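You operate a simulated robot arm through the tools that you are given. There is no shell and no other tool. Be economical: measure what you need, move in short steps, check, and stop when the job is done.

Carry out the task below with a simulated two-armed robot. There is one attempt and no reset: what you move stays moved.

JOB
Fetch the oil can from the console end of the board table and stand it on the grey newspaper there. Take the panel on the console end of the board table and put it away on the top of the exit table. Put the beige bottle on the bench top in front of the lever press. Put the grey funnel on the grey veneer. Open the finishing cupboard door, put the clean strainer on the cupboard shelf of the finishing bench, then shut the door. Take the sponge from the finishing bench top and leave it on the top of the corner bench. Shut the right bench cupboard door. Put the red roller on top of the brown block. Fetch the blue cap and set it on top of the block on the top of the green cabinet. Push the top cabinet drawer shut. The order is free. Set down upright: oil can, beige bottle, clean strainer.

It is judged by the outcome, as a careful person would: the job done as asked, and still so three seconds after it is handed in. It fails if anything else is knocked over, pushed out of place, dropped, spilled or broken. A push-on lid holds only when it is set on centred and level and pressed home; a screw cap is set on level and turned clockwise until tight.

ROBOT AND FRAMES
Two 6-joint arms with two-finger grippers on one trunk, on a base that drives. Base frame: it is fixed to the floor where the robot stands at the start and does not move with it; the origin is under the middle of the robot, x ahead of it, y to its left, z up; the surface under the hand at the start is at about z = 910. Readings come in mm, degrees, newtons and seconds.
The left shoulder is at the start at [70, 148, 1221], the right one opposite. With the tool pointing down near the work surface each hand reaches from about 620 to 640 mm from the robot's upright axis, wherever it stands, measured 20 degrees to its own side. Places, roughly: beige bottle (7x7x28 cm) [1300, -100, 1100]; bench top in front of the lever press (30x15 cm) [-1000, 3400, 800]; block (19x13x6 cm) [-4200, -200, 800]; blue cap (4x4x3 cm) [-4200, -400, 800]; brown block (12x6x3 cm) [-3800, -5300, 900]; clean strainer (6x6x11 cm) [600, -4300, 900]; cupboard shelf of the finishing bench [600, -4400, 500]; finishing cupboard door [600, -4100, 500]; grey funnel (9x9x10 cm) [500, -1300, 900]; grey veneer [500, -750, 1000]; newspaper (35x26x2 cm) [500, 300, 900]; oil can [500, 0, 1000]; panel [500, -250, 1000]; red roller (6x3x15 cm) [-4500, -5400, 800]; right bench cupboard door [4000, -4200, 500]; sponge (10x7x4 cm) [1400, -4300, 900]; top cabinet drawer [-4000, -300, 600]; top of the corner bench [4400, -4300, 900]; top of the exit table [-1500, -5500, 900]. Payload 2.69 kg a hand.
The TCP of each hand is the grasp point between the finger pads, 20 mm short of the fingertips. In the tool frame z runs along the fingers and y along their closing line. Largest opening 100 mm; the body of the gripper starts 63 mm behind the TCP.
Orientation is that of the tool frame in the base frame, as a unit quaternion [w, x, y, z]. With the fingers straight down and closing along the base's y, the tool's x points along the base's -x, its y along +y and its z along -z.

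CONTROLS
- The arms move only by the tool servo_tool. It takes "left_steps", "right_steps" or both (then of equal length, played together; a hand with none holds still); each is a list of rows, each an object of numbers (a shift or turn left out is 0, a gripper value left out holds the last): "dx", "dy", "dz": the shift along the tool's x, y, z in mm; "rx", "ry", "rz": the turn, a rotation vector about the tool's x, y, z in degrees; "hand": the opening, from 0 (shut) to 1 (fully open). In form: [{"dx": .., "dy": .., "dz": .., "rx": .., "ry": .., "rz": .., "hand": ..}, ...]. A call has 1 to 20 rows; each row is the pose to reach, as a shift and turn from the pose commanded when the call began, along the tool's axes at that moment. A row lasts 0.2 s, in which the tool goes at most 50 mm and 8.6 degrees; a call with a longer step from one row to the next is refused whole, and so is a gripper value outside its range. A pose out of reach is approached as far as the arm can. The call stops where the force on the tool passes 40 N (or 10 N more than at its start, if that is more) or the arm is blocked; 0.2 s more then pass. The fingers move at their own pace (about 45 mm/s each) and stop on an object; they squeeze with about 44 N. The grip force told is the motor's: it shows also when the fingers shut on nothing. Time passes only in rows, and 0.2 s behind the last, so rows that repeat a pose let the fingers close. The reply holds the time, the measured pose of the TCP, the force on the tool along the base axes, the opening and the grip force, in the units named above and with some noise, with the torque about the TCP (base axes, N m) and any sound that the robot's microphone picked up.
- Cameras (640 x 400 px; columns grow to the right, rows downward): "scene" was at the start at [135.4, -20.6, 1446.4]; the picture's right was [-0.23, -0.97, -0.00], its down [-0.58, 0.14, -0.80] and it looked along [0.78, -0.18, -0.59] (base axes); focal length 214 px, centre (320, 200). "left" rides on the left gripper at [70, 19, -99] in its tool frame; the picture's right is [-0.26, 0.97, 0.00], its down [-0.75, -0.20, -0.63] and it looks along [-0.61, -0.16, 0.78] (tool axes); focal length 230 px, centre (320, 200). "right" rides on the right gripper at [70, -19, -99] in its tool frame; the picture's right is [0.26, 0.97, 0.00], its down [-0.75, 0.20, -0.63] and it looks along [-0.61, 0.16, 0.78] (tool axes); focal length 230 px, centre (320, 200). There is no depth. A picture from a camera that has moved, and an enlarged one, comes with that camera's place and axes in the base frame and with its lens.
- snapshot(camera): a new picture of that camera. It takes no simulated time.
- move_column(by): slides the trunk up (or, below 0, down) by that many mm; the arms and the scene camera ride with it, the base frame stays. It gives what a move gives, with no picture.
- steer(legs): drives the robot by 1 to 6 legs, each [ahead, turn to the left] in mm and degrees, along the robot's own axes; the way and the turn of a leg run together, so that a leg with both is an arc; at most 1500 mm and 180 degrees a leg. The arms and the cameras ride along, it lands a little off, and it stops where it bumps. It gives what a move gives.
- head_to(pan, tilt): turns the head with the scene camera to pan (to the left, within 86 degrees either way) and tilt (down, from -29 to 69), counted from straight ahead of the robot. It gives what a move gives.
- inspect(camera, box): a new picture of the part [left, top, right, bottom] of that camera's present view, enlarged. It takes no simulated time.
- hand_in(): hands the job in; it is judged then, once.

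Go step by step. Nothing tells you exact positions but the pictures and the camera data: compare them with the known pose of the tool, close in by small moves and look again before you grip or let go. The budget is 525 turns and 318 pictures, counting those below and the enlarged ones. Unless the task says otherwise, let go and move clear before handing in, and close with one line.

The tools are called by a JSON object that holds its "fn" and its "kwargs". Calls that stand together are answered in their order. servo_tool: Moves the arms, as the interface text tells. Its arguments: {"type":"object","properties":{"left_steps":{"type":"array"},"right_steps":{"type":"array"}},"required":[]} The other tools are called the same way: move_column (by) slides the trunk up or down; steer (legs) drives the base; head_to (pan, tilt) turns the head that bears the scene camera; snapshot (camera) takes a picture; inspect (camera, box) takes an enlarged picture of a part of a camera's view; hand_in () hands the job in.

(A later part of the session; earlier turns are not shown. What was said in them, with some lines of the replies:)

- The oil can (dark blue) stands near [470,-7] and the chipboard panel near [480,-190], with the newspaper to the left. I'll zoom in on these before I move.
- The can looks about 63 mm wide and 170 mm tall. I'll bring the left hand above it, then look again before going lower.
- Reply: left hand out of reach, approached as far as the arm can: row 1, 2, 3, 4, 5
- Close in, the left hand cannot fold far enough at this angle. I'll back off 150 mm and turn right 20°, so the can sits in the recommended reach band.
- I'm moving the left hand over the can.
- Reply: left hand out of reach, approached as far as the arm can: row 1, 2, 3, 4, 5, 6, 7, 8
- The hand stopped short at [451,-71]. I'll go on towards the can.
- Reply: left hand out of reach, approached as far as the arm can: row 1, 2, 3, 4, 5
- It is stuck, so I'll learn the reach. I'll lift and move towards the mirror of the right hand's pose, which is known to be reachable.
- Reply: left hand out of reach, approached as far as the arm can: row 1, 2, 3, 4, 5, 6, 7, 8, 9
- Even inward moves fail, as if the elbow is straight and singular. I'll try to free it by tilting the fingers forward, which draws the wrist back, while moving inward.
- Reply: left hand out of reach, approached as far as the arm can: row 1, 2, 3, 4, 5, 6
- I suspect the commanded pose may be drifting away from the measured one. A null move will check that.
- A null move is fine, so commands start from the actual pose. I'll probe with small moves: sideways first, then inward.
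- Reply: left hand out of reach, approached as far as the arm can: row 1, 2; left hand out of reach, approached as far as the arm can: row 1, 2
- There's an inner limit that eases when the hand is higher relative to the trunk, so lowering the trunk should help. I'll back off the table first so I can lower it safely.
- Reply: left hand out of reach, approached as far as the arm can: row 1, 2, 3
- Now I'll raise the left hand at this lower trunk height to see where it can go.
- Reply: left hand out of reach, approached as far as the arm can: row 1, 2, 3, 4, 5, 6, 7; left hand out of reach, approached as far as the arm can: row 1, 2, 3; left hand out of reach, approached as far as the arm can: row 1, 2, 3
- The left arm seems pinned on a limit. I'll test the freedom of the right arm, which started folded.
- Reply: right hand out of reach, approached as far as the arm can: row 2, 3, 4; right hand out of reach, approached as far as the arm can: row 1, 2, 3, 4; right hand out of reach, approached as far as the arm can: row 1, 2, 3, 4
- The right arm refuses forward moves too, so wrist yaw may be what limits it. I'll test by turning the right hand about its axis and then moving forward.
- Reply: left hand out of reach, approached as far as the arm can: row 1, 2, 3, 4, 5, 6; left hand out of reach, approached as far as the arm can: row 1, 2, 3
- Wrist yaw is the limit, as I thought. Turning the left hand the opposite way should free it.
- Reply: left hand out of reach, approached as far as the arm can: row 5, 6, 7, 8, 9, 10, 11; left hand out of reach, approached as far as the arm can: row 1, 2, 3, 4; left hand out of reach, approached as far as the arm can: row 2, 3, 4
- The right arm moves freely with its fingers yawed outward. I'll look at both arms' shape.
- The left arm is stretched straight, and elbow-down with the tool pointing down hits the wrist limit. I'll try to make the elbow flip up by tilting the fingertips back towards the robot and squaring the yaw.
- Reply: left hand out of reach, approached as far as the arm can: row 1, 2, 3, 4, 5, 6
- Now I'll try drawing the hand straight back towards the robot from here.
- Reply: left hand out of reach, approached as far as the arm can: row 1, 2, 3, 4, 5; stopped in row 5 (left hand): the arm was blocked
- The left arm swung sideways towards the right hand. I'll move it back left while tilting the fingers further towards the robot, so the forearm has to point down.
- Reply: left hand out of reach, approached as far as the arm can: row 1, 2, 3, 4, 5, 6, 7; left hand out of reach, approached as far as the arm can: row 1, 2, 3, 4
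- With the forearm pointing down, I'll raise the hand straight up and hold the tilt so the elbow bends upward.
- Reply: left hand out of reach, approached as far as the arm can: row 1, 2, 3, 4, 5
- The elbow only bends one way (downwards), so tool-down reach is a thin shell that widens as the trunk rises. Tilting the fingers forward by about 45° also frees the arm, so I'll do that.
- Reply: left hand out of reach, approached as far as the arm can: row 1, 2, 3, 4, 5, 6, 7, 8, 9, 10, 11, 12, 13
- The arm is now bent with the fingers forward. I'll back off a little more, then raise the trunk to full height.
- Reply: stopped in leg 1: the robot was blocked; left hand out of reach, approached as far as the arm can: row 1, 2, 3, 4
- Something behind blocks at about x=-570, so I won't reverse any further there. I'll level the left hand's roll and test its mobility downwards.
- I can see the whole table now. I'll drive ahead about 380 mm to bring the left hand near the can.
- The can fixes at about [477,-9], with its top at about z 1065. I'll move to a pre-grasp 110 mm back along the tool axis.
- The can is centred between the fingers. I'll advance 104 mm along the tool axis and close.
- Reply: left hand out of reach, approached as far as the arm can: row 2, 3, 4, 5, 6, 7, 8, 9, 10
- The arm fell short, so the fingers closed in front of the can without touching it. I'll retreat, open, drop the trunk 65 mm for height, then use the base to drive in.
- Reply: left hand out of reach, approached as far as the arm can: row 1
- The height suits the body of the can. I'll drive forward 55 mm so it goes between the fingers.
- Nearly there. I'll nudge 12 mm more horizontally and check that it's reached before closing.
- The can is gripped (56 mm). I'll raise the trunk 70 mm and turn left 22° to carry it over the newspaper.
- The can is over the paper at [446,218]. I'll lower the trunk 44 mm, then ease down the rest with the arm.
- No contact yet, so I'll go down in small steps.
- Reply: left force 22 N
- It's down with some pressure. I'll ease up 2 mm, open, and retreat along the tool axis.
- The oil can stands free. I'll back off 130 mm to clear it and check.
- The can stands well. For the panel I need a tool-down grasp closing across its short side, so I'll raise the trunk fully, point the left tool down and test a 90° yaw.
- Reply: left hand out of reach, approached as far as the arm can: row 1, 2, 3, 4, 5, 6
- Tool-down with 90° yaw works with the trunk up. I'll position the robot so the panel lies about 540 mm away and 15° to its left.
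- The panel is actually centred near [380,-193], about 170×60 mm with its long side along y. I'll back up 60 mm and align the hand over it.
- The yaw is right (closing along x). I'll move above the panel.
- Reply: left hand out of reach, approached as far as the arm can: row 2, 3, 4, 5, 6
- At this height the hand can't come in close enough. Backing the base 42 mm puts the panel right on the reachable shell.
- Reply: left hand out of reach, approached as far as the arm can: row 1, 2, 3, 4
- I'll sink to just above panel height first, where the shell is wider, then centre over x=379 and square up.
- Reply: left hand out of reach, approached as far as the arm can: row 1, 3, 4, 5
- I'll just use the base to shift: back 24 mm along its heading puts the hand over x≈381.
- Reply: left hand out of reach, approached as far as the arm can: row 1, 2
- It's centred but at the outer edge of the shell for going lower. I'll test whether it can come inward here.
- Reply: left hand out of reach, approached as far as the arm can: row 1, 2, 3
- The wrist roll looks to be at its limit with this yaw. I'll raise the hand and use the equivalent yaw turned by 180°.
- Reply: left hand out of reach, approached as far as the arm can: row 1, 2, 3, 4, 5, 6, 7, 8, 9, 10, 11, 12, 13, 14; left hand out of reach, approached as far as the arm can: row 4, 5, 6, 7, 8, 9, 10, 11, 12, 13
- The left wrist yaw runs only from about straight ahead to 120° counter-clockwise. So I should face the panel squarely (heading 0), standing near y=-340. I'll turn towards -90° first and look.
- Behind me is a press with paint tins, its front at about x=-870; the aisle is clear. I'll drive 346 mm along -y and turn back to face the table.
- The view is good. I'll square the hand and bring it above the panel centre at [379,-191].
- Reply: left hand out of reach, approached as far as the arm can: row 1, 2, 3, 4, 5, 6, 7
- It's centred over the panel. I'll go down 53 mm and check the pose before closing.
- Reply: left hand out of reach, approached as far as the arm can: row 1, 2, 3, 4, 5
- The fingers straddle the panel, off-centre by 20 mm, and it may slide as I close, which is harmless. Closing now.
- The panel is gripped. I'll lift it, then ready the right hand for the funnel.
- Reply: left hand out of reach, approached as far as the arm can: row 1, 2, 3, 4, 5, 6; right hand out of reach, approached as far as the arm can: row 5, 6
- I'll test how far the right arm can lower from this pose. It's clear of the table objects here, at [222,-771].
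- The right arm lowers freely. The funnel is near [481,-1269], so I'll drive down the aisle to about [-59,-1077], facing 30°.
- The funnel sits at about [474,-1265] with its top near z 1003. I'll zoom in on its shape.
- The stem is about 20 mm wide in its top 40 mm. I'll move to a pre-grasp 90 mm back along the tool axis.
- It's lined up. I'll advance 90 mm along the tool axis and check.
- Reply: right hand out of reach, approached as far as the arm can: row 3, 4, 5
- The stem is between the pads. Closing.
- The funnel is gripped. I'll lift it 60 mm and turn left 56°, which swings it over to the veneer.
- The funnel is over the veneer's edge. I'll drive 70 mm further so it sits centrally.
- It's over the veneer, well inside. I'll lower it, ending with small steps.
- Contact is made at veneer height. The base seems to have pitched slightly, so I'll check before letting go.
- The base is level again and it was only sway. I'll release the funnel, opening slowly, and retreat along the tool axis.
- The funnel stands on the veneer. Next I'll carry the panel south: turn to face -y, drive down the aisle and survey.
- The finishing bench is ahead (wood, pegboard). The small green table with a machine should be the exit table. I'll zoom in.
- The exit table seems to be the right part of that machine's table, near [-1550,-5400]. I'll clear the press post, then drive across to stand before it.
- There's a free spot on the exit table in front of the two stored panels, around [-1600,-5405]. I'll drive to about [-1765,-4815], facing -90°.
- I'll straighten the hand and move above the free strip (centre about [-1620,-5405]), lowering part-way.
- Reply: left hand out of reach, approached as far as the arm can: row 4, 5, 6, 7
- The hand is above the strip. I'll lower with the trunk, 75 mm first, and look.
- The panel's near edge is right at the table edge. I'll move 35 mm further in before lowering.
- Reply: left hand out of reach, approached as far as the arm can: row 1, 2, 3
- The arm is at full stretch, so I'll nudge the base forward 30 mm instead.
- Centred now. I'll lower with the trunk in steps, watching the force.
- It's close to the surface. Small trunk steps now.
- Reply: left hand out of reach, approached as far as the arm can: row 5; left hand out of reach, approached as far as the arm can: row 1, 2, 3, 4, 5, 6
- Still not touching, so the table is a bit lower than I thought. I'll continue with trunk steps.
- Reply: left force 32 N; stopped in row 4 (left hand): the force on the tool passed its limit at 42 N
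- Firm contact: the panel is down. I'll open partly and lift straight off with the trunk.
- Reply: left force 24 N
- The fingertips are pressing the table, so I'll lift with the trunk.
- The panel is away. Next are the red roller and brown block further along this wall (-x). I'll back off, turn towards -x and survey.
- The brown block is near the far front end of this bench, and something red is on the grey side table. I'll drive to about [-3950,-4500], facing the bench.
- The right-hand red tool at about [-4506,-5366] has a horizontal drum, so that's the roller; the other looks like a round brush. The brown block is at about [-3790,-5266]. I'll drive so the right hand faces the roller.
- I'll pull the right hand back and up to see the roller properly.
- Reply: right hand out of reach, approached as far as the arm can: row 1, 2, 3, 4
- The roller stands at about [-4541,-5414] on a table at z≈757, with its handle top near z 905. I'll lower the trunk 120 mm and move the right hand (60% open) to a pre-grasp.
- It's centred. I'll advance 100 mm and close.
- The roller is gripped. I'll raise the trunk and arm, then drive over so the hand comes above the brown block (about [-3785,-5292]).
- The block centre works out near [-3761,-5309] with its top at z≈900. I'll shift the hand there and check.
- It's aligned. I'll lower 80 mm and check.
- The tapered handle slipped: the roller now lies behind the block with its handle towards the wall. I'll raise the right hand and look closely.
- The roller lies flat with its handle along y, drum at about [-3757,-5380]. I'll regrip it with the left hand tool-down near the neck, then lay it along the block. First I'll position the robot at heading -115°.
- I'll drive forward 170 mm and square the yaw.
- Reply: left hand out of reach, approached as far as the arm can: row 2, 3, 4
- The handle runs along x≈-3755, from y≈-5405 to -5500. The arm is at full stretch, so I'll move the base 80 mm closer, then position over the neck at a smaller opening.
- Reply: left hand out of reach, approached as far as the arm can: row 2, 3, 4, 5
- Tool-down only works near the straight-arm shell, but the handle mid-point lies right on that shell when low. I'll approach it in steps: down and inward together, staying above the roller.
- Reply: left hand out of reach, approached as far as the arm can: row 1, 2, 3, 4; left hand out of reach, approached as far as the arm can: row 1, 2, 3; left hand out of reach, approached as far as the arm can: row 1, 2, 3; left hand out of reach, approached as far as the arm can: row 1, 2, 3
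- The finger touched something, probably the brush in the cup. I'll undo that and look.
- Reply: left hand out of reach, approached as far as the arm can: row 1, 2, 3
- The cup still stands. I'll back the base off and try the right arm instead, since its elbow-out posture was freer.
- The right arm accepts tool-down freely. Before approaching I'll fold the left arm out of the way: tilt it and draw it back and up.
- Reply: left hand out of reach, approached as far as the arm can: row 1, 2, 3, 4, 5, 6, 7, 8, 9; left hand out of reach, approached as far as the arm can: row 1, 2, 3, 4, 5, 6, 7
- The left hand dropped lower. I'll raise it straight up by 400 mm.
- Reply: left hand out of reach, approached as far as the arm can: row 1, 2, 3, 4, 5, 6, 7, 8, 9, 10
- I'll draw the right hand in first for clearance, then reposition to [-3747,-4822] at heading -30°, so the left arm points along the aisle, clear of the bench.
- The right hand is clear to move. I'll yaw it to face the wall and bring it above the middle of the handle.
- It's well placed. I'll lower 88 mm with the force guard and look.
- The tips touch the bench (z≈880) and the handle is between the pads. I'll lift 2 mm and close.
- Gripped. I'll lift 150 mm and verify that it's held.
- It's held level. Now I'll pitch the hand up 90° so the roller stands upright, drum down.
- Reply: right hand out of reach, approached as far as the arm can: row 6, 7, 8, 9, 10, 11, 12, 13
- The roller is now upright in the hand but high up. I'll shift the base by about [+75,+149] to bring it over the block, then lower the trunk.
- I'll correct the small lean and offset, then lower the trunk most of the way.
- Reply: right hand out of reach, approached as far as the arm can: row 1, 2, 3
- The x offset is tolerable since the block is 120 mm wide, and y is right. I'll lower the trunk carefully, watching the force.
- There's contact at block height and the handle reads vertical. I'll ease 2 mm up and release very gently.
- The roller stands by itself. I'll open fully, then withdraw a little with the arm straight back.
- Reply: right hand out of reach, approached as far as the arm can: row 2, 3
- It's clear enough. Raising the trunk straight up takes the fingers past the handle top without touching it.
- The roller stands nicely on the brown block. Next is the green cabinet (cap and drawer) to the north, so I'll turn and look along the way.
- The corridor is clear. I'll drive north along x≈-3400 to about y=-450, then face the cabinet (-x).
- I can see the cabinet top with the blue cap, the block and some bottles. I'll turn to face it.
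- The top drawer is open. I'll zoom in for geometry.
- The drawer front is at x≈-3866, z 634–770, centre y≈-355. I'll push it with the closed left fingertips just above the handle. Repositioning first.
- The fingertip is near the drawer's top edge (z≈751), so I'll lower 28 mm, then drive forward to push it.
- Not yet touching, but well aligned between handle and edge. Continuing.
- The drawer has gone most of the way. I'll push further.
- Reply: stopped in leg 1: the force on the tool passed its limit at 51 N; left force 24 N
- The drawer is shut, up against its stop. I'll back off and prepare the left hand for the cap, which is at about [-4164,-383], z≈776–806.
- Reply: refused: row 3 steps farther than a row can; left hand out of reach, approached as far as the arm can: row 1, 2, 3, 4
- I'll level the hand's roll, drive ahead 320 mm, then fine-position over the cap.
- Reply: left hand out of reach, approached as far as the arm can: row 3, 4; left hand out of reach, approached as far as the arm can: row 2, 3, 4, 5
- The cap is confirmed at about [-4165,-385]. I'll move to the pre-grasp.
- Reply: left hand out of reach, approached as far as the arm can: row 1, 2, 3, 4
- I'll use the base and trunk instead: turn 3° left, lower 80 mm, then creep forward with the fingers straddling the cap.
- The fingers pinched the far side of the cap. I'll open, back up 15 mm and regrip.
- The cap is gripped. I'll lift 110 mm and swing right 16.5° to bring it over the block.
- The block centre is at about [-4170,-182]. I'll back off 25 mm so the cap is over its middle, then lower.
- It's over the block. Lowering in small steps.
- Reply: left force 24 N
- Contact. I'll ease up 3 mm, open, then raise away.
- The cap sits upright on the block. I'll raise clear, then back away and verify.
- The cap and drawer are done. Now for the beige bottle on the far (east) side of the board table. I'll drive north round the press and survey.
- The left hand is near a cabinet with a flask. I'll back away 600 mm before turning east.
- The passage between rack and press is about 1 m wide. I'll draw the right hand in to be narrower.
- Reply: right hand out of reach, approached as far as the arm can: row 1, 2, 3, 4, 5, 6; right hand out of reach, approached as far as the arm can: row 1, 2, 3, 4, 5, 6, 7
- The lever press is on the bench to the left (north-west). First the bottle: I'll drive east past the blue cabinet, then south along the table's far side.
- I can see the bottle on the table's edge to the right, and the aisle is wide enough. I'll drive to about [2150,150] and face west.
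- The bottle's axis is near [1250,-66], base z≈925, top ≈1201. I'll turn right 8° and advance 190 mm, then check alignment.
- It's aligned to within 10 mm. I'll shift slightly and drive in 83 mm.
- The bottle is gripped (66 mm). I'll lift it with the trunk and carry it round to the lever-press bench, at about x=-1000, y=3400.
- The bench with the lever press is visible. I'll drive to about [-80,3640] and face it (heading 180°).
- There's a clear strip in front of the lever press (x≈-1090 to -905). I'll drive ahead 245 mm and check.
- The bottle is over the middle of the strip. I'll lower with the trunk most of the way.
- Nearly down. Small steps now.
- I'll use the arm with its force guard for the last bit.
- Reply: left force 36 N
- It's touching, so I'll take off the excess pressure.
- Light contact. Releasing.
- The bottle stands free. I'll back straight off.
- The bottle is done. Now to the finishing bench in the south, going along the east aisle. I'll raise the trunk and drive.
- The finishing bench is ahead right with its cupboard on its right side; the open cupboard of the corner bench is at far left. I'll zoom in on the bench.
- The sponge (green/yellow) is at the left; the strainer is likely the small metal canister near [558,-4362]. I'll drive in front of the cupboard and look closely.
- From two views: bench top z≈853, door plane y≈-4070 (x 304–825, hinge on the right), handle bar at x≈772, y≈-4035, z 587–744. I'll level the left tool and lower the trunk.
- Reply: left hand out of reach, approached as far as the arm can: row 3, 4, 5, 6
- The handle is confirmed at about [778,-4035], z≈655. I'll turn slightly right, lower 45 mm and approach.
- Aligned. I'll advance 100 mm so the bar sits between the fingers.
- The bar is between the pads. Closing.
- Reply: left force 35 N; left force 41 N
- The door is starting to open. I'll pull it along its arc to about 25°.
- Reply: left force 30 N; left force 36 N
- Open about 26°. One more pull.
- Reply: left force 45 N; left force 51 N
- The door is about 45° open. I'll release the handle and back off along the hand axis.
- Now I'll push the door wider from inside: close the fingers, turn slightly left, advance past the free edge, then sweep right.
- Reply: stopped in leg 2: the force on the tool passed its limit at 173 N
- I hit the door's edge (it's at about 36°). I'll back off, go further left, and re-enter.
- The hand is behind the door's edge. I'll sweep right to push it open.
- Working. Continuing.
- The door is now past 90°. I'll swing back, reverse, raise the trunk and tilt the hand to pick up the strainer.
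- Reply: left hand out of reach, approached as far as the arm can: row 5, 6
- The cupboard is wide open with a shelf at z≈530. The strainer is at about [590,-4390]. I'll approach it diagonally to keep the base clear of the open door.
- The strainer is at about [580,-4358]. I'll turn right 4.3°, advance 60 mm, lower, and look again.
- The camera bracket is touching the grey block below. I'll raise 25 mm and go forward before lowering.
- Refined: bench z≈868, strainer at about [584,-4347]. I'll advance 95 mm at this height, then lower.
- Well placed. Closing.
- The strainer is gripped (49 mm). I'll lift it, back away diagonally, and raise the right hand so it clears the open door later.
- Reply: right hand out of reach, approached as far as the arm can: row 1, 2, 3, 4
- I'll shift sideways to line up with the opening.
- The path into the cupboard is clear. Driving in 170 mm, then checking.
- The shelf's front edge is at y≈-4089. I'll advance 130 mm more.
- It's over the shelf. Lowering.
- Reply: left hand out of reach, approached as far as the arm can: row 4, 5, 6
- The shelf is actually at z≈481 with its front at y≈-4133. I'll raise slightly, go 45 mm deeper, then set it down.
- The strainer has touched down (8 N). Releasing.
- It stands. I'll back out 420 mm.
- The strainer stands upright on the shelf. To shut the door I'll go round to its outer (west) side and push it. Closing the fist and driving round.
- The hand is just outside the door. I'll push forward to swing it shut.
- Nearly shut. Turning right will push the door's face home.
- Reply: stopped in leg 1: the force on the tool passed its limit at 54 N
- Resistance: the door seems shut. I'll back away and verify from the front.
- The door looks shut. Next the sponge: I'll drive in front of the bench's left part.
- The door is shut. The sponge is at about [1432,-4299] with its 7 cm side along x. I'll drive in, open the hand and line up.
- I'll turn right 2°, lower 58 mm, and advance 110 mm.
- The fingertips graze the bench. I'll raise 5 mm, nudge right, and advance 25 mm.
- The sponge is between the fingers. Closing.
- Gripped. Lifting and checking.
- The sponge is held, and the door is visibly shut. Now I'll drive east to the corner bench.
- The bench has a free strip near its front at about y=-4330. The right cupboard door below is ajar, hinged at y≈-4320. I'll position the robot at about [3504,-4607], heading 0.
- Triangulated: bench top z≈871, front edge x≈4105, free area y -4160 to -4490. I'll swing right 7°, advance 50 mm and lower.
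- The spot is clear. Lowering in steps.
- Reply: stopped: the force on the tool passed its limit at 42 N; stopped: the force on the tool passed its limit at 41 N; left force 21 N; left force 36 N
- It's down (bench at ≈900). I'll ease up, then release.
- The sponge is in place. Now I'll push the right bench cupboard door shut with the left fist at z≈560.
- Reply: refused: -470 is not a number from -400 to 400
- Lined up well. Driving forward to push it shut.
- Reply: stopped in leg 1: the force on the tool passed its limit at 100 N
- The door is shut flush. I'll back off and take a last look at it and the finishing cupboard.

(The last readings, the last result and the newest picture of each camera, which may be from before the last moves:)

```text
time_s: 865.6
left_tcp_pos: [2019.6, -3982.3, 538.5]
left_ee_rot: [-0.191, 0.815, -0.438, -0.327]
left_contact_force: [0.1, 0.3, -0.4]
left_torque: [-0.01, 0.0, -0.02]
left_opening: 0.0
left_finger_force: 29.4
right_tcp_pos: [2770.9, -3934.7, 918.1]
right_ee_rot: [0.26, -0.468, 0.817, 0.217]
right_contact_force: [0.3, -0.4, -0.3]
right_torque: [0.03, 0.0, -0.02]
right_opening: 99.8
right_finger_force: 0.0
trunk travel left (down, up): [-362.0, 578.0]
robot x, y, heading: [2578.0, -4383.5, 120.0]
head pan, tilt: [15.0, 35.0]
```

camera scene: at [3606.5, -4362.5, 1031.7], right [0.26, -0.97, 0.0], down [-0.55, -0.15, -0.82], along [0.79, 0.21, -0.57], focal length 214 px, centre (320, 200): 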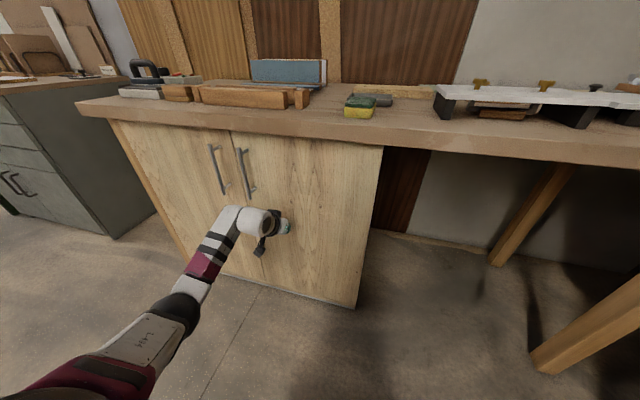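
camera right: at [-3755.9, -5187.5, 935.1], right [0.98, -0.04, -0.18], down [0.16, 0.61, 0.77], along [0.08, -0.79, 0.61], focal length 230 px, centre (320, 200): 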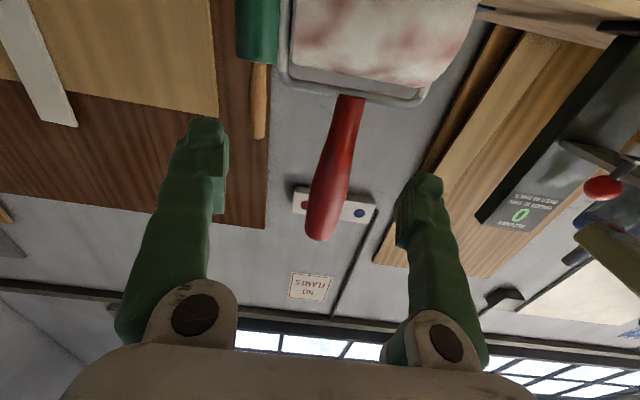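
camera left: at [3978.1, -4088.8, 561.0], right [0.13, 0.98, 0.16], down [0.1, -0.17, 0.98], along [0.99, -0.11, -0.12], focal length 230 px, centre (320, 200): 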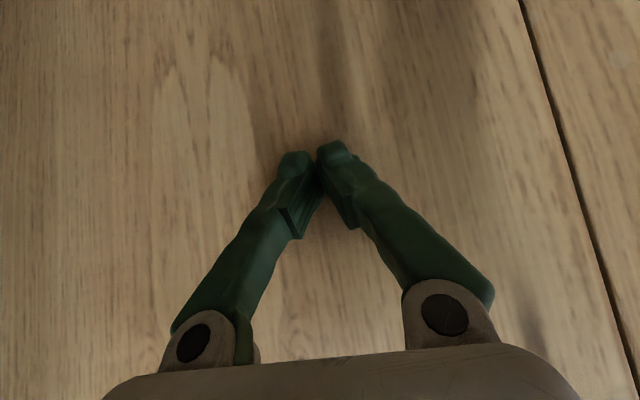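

{"fn": "steer", "kwargs": {"legs": [[1250, 0], [0, 80]]}}

{"fn": "head_to", "kwargs": {"pan": 0, "tilt": 25}}

{"fn": "snapshot", "kwargs": {"camera": "scene"}}

```text
time_s: 875.2
left_tcp_pos: [1487.7, -3799.9, 538.1]
left_ee_rot: [0.063, 0.907, 0.185, -0.373]
left_contact_force: [-0.3, 0.4, 0.5]
left_torque: [-0.03, 0.0, 0.0]
left_opening: 0.0
left_finger_force: 29.6
right_tcp_pos: [1578.5, -3051.5, 918.1]
right_ee_rot: [-0.06, 0.882, -0.328, -0.333]
right_contact_force: [0.8, -0.1, 0.6]
right_torque: [-0.03, -0.01, -0.01]
right_opening: 99.9
right_finger_force: 0.0
trunk travel left (down, up): [-362.0, 578.0]
robot x, y, heading: [1978.9, -3324.8, -159.8]
head pan, tilt: [15.0, 35.0]
```

```text
time_s: 876.0
left_tcp_pos: [1487.6, -3800.8, 538.8]
left_ee_rot: [0.064, 0.907, 0.185, -0.373]
left_contact_force: [0.5, -0.7, -1.0]
left_torque: [0.02, 0.0, -0.02]
left_opening: 0.0
left_finger_force: 29.1
right_tcp_pos: [1578.5, -3052.0, 917.5]
right_ee_rot: [-0.06, 0.882, -0.329, -0.333]
right_contact_force: [0.2, -0.3, 0.6]
right_torque: [0.01, -0.02, -0.01]
right_opening: 100.1
right_finger_force: 0.0
trunk travel left (down, up): [-362.0, 578.0]
robot x, y, heading: [1985.5, -3322.2, -160.2]
head pan, tilt: [0.0, 25.0]
```

```text
52 pictures are left
camera scene: at [1848.9, -3371.1, 1047.5], right [-0.34, 0.94, 0.0], down [0.4, 0.14, -0.91], along [-0.85, -0.31, -0.42], focal length 214 px, centre (320, 200)
```

scene: 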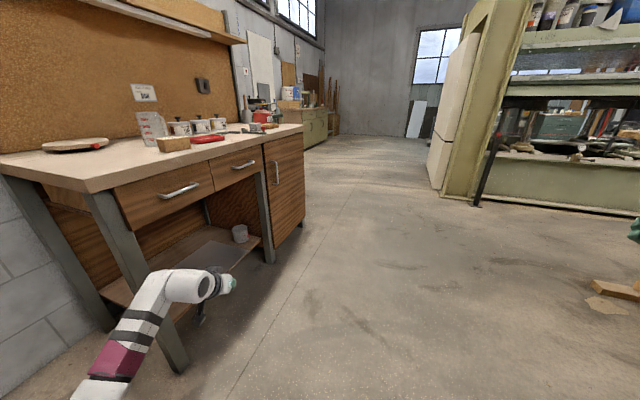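

{"fn": "inspect", "kwargs": {"camera": "scene", "box": [220, 110, 330, 280]}}

```text
2.35 times, centred on (275, 195) of scene
camera zoom: at [1848.9, -3371.1, 1047.5], right [-0.34, 0.94, 0.0], down [0.4, 0.14, -0.91], along [-0.85, -0.31, -0.42], focal length 505 px, centre (426, 212)
```

zoom: 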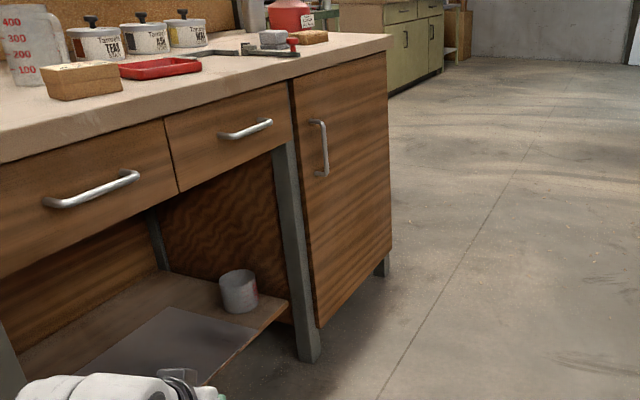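

{"fn": "inspect", "kwargs": {"camera": "scene", "box": [255, 125, 315, 260]}}

```text
2.96 times, centred on (285, 192) of scene
camera zoom: at [1848.9, -3371.1, 1047.5], right [-0.34, 0.94, 0.0], down [0.4, 0.14, -0.91], along [-0.85, -0.31, -0.42], focal length 636 px, centre (424, 222)
```

zoom: 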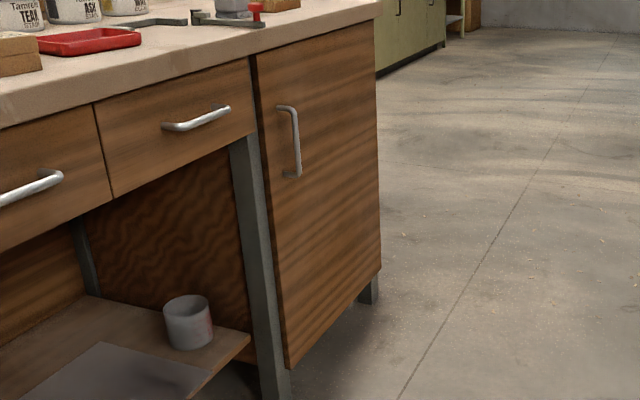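

It looks shut, but I'll give its free edge a gentle push from the front to be certain.

{"fn": "steer", "kwargs": {"legs": [[0, -20], [1500, 0], [30, 0], [0, 90]]}}

{"fn": "snapshot", "kwargs": {"camera": "left"}}

{"fn": "snapshot", "kwargs": {"camera": "scene"}}

```text
time_s: 888.8
left_tcp_pos: [746.4, -3956.0, 538.7]
left_ee_rot: [0.268, 0.63, 0.679, -0.267]
left_contact_force: [0.4, 0.2, -1.0]
left_torque: [-0.01, 0.02, 0.02]
left_opening: 0.0
left_finger_force: 29.7
right_tcp_pos: [66.4, -3629.8, 917.8]
right_ee_rot: [0.145, 0.908, 0.247, -0.305]
right_contact_force: [0.6, 0.0, 0.3]
right_torque: [-0.03, 0.0, 0.01]
right_opening: 99.9
right_finger_force: 0.0
trunk travel left (down, up): [-362.0, 578.0]
robot x, y, heading: [455.2, -3332.3, -89.2]
head pan, tilt: [0.0, 25.0]
```

```text
49 pictures are left
camera left: at [757.9, -3837.2, 561.0], right [0.98, -0.12, 0.16], down [-0.17, -0.11, 0.98], along [-0.1, -0.99, -0.12], focal length 230 px, centre (320, 200)
```

left: 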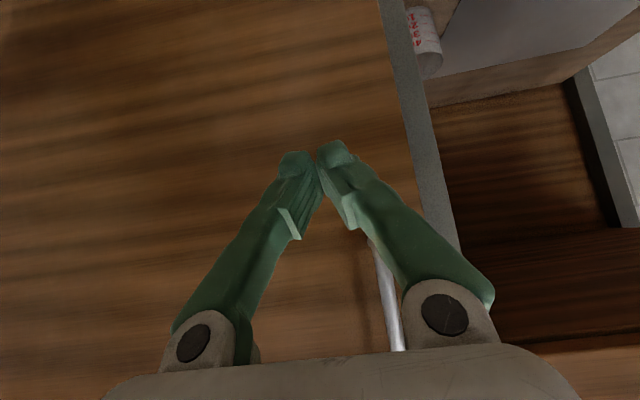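

```text
48 pictures are left
camera scene: at [455.5, -3476.3, 1047.5], right [-1.0, -0.01, 0.0], down [-0.01, 0.42, -0.91], along [0.01, -0.91, -0.42], focal length 214 px, centre (320, 200)
```

scene: 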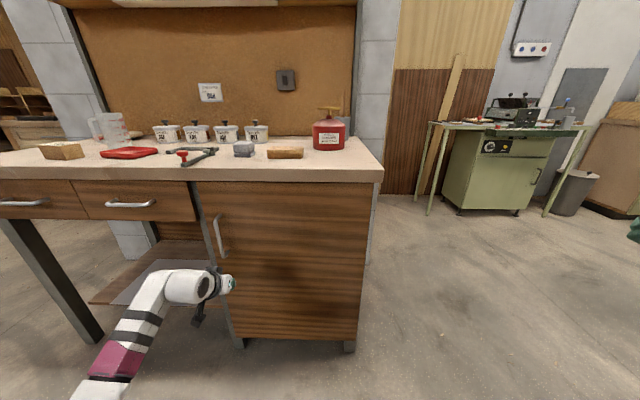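

{"fn": "move_column", "kwargs": {"by": -50}}

{"fn": "steer", "kwargs": {"legs": [[80, 0]]}}

{"fn": "steer", "kwargs": {"legs": [[25, 0]]}}

```text
time_s: 889.7
left_tcp_pos: [745.8, -3956.6, 489.6]
left_ee_rot: [0.269, 0.629, 0.679, -0.267]
left_contact_force: [0.1, 0.8, 0.2]
left_torque: [0.0, -0.01, 0.0]
left_opening: 0.3
left_finger_force: 29.6
right_tcp_pos: [67.3, -3629.3, 867.2]
right_ee_rot: [0.145, 0.908, 0.246, -0.306]
right_contact_force: [0.0, 0.4, 0.2]
right_torque: [0.03, 0.01, -0.02]
right_opening: 99.6
right_finger_force: 0.0
trunk travel left (down, up): [-312.0, 628.0]
robot x, y, heading: [454.3, -3332.1, -89.2]
head pan, tilt: [0.0, 25.0]
```

```text
time_s: 890.8
left_tcp_pos: [747.0, -4038.3, 489.7]
left_ee_rot: [0.268, 0.63, 0.678, -0.266]
left_contact_force: [0.6, -0.8, -0.4]
left_torque: [0.0, -0.01, 0.04]
left_opening: 0.0
left_finger_force: 29.8
right_tcp_pos: [66.8, -3711.2, 867.6]
right_ee_rot: [0.144, 0.909, 0.246, -0.306]
right_contact_force: [0.7, -0.5, 0.2]
right_torque: [-0.03, -0.03, 0.02]
right_opening: 100.0
right_finger_force: 0.0
trunk travel left (down, up): [-312.0, 628.0]
robot x, y, heading: [454.1, -3412.8, -89.5]
head pan, tilt: [0.0, 25.0]
```

```text
time_s: 891.5
left_tcp_pos: [745.9, -4041.8, 489.2]
left_ee_rot: [0.265, 0.631, 0.68, -0.264]
left_contact_force: [0.7, 11.0, 4.5]
left_torque: [-0.1, 0.05, -0.09]
left_opening: 0.0
left_finger_force: 29.3
right_tcp_pos: [66.0, -3717.4, 867.1]
right_ee_rot: [0.147, 0.908, 0.247, -0.306]
right_contact_force: [0.3, -0.1, 0.5]
right_torque: [0.01, 0.03, 0.02]
right_opening: 100.2
right_finger_force: 0.0
trunk travel left (down, up): [-312.0, 628.0]
robot x, y, heading: [452.2, -3423.4, -89.0]
head pan, tilt: [0.0, 25.0]
stopped in leg 1: the force on the tool passed its limit at 53 N (the readings are from after the stop); the commanded pose is now the measured one
```

It was already firmly shut. I'll back clear and hand in.

{"fn": "steer", "kwargs": {"legs": [[-400, 0]]}}

{"fn": "snapshot", "kwargs": {"camera": "scene"}}

```text
time_s: 894.1
left_tcp_pos: [735.0, -3631.8, 488.3]
left_ee_rot: [0.265, 0.634, 0.677, -0.265]
left_contact_force: [0.1, 0.2, -0.1]
left_torque: [-0.02, -0.02, -0.01]
left_opening: 0.0
left_finger_force: 29.6
right_tcp_pos: [58.9, -3299.8, 867.5]
right_ee_rot: [0.144, 0.909, 0.242, -0.307]
right_contact_force: [0.0, -0.7, 0.6]
right_torque: [0.0, -0.03, -0.01]
right_opening: 99.9
right_finger_force: 0.1
trunk travel left (down, up): [-312.0, 628.0]
robot x, y, heading: [448.7, -3007.8, -89.6]
head pan, tilt: [0.0, 25.0]
```

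```text
47 pictures are left
camera scene: at [450.3, -3150.5, 997.6], right [-1.0, -0.01, 0.0], down [0.0, 0.42, -0.91], along [0.01, -0.91, -0.42], focal length 214 px, centre (320, 200)
```

scene: 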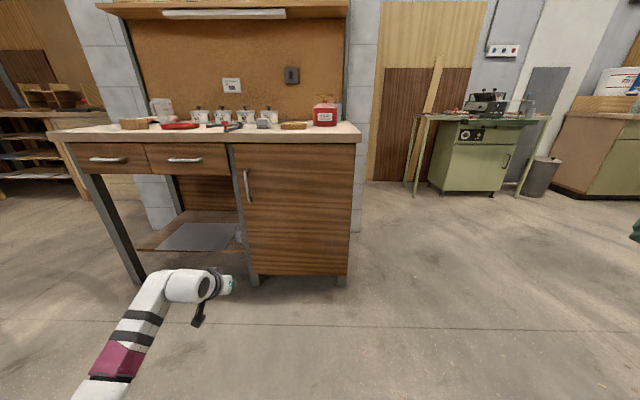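

All items have been carried out, and both hands are empty and clear. Handing in.

{"fn": "hand_in", "kwargs": {}}

```text
The job is handed in.
```

I carried out every item on the list and handed the job in; I don't have the judge's result. On the way the red roller slipped from the grip and landed behind the brown block, so I picked it up again and stood it upright on the block.
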